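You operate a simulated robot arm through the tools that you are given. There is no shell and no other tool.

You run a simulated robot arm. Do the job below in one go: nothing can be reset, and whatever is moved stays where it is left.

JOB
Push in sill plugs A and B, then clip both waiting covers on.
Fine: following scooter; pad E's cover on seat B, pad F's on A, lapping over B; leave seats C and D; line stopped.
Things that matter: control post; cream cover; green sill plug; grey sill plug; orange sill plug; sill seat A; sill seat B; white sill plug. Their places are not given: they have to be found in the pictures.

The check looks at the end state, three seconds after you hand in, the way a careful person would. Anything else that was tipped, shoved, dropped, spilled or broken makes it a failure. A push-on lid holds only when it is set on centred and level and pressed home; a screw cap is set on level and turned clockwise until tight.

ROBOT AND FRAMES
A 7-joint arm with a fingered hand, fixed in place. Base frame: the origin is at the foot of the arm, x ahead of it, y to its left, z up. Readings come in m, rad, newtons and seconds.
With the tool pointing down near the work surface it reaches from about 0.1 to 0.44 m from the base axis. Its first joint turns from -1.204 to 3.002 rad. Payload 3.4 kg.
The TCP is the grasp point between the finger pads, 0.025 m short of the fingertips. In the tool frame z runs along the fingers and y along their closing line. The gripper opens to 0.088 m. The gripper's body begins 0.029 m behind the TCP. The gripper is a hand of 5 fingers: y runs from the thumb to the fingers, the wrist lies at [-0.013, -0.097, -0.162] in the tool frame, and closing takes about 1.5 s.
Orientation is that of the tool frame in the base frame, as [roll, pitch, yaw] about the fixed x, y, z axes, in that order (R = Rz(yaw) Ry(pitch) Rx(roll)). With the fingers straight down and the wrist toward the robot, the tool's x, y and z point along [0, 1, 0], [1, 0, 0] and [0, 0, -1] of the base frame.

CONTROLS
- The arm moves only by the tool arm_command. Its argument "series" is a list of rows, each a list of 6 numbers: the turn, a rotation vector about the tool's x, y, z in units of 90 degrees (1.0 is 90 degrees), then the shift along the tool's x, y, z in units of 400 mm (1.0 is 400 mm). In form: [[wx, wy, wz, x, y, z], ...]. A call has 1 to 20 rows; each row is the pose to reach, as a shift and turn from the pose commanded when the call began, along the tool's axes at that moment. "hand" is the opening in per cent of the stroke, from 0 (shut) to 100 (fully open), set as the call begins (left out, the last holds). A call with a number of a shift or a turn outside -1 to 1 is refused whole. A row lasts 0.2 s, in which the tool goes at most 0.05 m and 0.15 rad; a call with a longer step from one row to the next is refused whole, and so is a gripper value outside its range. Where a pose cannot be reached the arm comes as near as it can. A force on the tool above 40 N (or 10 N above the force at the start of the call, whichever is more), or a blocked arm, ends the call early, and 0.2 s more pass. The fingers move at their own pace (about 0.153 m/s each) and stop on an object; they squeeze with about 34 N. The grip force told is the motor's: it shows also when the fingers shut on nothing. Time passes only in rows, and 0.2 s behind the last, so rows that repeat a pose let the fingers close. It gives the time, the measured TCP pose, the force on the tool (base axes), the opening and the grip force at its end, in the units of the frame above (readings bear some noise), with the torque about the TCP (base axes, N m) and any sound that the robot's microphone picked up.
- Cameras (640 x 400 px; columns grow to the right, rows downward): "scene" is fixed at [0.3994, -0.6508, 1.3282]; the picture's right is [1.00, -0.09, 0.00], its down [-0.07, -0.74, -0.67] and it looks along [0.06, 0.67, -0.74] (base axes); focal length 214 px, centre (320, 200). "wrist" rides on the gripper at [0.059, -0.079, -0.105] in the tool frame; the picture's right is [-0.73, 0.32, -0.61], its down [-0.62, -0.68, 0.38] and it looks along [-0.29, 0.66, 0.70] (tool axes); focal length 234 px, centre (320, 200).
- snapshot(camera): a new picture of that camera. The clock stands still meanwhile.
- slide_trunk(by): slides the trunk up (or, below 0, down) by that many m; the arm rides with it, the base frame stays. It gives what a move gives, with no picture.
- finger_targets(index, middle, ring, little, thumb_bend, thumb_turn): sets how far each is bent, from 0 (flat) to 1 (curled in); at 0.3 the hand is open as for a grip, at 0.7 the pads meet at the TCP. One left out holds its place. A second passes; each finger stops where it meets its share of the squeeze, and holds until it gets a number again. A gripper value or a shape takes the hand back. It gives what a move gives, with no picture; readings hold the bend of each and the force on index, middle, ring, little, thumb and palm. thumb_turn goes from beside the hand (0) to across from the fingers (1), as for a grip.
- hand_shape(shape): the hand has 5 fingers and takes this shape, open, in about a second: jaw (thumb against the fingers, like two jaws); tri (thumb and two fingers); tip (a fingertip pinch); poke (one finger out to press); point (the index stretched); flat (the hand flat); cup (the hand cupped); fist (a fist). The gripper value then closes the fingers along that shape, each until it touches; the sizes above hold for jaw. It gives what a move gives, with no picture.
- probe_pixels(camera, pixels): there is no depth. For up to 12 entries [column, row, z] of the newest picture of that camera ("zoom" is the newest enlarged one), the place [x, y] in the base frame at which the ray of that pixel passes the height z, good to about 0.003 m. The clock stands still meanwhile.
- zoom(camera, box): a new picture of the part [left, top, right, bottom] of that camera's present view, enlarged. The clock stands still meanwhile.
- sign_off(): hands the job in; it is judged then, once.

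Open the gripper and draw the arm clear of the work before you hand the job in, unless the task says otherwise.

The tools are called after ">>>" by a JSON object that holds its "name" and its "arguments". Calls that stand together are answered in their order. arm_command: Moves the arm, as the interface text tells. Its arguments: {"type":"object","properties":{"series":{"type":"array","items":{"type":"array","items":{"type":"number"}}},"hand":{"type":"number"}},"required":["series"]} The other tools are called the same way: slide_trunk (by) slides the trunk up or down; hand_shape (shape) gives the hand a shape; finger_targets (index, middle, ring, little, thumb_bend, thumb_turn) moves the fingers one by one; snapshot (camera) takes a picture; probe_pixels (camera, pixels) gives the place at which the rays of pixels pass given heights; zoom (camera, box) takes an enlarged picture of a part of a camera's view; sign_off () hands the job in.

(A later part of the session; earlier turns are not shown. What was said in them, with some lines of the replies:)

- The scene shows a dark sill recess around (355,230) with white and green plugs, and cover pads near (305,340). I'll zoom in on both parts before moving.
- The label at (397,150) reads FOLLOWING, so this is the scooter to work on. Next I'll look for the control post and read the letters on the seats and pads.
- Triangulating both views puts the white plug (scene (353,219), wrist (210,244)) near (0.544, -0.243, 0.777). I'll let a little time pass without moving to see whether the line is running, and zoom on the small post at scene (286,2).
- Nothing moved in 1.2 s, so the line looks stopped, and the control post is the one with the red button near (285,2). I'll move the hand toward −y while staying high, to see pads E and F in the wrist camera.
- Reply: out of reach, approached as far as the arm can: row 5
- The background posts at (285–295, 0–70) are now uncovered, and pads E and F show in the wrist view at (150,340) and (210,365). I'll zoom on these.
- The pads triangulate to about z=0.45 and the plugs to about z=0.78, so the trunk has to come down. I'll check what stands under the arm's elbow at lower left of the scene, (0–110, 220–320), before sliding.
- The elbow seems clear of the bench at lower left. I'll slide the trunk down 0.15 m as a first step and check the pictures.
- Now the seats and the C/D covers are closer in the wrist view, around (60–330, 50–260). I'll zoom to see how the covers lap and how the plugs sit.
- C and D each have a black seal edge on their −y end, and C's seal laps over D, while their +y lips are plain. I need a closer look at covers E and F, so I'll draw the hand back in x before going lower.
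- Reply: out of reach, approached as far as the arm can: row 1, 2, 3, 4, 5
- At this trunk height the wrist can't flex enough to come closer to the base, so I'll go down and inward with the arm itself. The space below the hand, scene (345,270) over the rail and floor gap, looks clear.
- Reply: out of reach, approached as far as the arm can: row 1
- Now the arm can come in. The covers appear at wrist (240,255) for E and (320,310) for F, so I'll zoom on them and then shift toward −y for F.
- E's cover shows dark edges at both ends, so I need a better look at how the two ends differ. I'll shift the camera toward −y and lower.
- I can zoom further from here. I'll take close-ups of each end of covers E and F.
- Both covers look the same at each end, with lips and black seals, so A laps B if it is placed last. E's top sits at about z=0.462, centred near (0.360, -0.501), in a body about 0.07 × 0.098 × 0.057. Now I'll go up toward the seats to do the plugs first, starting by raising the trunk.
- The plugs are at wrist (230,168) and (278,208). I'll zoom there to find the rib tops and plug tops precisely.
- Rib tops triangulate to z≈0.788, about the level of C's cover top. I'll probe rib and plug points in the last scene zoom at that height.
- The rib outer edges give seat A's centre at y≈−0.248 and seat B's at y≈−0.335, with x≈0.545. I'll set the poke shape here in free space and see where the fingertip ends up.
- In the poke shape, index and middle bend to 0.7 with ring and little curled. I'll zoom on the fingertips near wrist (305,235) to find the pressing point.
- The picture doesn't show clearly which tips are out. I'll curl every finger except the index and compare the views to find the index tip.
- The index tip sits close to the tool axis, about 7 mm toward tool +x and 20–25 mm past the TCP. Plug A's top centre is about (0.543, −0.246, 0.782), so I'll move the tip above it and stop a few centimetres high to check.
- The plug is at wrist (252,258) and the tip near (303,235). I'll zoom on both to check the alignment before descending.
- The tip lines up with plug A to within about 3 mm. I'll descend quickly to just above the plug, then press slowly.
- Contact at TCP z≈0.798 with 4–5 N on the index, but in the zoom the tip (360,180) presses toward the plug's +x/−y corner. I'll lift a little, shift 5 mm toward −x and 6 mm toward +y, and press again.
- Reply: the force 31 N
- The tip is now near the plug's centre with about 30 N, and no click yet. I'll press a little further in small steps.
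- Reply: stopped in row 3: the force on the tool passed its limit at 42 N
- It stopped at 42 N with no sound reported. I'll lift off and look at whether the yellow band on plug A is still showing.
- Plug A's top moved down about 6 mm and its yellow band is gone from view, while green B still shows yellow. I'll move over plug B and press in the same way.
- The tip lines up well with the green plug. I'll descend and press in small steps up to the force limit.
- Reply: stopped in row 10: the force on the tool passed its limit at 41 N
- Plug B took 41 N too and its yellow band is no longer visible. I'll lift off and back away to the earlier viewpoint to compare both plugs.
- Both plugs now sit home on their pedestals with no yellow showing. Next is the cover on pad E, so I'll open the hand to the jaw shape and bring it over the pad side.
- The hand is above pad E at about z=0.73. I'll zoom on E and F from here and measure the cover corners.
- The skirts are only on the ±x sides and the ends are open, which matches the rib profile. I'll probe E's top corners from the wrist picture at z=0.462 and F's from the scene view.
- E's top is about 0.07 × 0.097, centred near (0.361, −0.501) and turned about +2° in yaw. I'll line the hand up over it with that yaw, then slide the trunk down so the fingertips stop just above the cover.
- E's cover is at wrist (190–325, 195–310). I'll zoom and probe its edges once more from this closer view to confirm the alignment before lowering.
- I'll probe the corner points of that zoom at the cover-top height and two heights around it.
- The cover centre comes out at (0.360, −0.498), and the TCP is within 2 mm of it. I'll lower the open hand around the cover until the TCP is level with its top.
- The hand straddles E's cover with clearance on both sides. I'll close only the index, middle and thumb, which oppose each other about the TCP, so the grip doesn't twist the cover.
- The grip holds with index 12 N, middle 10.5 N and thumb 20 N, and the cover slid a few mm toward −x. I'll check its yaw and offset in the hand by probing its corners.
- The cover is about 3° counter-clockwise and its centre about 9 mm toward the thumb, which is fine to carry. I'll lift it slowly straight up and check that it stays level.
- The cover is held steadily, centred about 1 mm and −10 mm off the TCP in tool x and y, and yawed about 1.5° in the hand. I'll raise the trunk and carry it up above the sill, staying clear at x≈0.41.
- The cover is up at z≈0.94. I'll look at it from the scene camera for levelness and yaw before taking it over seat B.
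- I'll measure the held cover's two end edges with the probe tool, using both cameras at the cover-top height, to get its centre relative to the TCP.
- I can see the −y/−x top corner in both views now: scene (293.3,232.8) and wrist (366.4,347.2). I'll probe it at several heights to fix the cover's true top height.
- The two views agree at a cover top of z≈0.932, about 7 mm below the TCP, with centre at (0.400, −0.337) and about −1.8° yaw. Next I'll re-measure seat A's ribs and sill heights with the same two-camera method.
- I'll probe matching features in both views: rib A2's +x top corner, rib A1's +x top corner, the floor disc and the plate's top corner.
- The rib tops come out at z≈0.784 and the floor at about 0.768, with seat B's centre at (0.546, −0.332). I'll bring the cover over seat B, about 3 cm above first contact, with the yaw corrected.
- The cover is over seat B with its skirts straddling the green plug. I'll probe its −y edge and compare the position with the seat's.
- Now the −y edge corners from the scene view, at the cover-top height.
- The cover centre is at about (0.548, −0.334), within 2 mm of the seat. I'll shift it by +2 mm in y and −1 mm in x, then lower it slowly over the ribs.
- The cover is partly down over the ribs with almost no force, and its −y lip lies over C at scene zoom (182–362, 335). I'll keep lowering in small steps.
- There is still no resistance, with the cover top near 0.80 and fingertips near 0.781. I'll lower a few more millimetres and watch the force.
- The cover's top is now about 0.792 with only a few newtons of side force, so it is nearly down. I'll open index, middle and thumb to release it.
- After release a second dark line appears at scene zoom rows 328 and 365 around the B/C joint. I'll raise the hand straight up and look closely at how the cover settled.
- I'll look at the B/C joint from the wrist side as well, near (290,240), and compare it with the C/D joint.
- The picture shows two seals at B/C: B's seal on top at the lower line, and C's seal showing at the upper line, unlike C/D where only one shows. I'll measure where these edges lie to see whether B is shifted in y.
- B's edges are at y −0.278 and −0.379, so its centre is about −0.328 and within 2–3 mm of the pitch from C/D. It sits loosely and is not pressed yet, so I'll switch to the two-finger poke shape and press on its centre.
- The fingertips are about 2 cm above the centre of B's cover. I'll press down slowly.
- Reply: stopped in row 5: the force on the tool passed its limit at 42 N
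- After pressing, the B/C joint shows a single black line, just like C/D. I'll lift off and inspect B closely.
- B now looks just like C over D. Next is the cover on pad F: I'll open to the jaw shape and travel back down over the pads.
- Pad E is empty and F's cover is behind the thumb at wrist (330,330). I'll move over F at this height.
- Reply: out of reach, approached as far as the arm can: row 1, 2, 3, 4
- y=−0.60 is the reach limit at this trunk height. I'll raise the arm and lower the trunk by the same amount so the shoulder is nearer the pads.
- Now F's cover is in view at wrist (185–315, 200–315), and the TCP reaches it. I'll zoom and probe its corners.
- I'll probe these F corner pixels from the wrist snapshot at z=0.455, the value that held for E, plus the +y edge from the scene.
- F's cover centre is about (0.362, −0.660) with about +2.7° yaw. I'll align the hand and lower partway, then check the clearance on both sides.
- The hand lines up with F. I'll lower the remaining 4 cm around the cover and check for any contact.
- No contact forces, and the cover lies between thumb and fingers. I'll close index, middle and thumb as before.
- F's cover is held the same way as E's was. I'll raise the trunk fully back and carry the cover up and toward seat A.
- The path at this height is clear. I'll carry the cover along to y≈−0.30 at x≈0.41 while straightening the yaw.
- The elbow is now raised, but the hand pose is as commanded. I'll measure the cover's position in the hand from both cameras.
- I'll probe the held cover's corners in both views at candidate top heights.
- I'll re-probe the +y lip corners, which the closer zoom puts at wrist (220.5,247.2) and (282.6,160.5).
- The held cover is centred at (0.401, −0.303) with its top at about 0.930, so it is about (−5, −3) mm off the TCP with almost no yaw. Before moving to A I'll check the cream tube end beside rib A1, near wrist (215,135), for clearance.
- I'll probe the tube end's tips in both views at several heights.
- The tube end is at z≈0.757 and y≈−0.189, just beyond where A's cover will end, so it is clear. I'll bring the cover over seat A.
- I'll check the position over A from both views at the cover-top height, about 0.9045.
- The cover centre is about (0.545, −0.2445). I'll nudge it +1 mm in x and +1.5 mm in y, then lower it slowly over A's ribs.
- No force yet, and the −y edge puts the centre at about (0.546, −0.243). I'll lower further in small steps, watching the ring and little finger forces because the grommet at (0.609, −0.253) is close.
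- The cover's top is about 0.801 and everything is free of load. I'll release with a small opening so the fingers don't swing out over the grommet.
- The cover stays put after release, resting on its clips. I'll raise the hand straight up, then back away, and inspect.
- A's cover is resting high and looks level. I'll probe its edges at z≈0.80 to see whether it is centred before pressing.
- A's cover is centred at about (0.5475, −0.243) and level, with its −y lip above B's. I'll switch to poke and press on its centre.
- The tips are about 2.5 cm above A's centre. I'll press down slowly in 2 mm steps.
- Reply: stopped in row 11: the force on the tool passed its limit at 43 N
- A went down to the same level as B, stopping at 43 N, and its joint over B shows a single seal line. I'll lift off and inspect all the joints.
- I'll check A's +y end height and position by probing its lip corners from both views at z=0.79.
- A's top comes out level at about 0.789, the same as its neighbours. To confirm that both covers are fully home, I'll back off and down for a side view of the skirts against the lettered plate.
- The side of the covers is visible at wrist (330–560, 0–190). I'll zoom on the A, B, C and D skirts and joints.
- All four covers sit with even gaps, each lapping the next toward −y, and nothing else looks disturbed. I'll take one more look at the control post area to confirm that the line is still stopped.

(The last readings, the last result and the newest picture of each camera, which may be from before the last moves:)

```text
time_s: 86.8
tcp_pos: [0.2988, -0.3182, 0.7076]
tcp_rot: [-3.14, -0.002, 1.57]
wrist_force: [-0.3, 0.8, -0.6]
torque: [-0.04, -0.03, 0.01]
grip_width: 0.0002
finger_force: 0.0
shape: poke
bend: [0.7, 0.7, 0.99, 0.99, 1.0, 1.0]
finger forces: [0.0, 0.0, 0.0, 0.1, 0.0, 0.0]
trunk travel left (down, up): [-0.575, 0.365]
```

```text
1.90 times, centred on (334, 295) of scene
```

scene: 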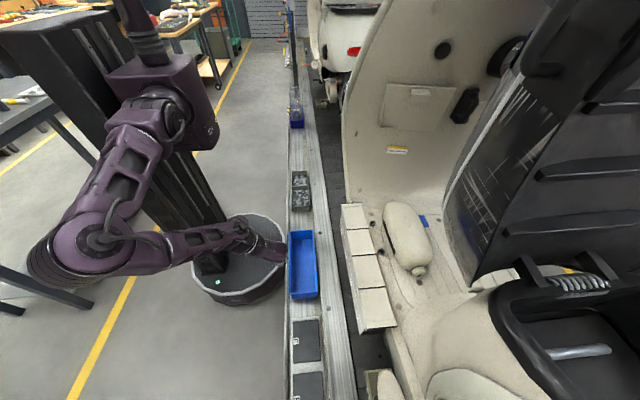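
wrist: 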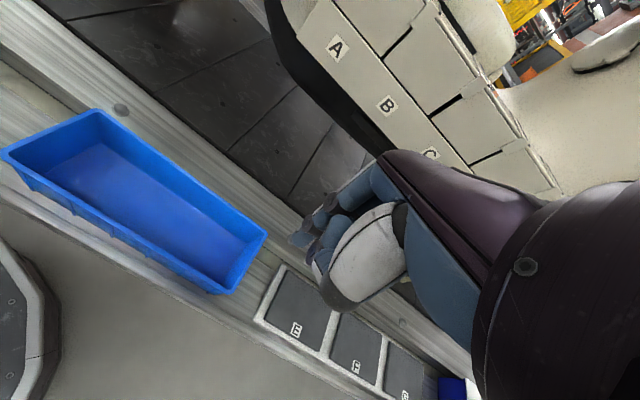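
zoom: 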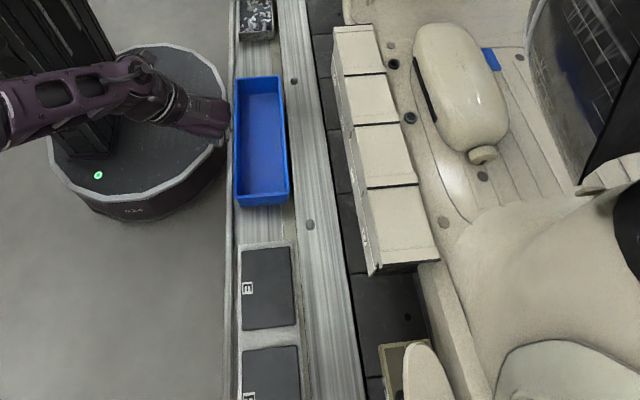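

The line hasn't moved and the pads are empty. I'll open the hand and draw it a bit further up and back from the work.

>>> {"name": "hand_shape", "arguments": {"shape": "jaw"}}

>>> {"name": "arm_command", "arguments": {"series": [[0, 0, 0, 0, -0.03, -0.05], [0, 0, 0, 0, -0.06, -0.1], [0, 0, 0, 0, -0.08, -0.13], [0, 0, 0, 0, -0.08, -0.13]], "hand": 100}}

>>> {"name": "snapshot", "arguments": {"camera": "scene"}}

>>> {"name": "zoom", "arguments": {"camera": "scene", "box": [330, 190, 410, 340]}}

```text
time_s: 87.7
tcp_pos: [0.3002, -0.3176, 0.7064]
tcp_rot: [-3.139, 0.0, 1.571]
wrist_force: [0.7, 0.5, -0.3]
torque: [0.04, 0.01, -0.02]
grip_width: 0.0879
finger_force: 0.1
shape: jaw
bend: [0.3, 0.3, 0.3, 0.3, 0.3, 0.98]
finger forces: [0.1, 0.0, 0.0, 0.0, 0.0, 0.0]
trunk travel left (down, up): [-0.575, 0.365]
```

```text
time_s: 88.7
tcp_pos: [0.267, -0.3195, 0.7568]
tcp_rot: [-3.141, -0.001, 1.57]
wrist_force: [0.0, 0.4, -0.3]
torque: [0.0, 0.03, -0.03]
grip_width: 0.0879
finger_force: 0.1
shape: jaw
bend: [0.3, 0.3, 0.3, 0.3, 0.3, 0.98]
finger forces: [0.1, 0.0, 0.0, 0.0, 0.0, 0.0]
trunk travel left (down, up): [-0.575, 0.365]
```

```text
taken
```

scene: 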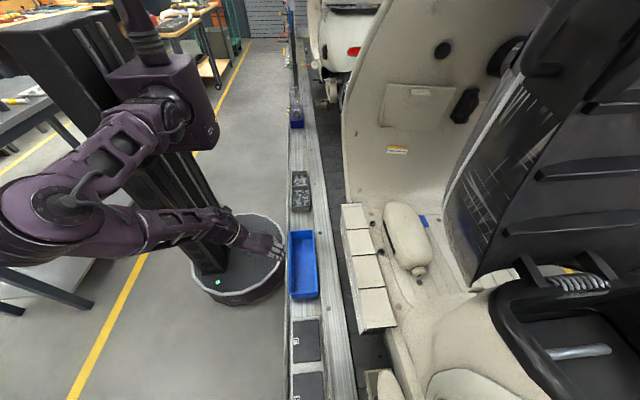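

```text
2.67 times, centred on (370, 265) of scene
```

zoom: 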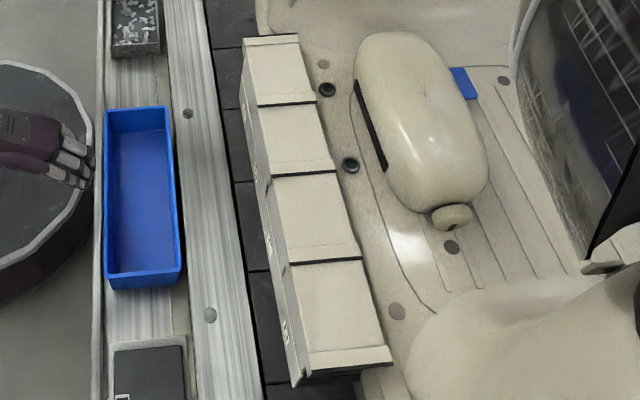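

Both plugs were pushed in before they were covered. Cover E is on seat B and cover F is on seat A, lapping over B. C and D look untouched, the line is still, the hand is open and the arm is clear, so I'm handing the job in.

>>> {"name": "sign_off", "arguments": {}}

```text
The job is handed in.
```

I pushed in sill plugs A and B on the following scooter, clipped both covers on, and handed the job in. The result of the check hasn't come back.

- **Plugs:** I pressed the white plug (A) and the green plug (B) until the force limit stopped the arm at about 42 N. Plug A dropped about 6 mm, and neither plug showed its yellow band afterwards. No click was reported for either.
- **Cover on B:** This is pad E's cover, pressed home at about 42 N. It sits about 2 mm toward A from an even spacing with C and D.
- **Cover on A:** This is pad F's cover, put on after B so that it laps over B. It went down about 1 cm under the press and stopped at 43 N.
- **Seating:** The seams at A/B and B/C now look the same as the existing one at C/D. From the side, the gaps between the covers and the lettered plate look even.
- **Left alone:** I did not work on seats C and D. I did not touch the control post, and the line showed no movement throughout.

The hand is open and the arm is clear of the work.
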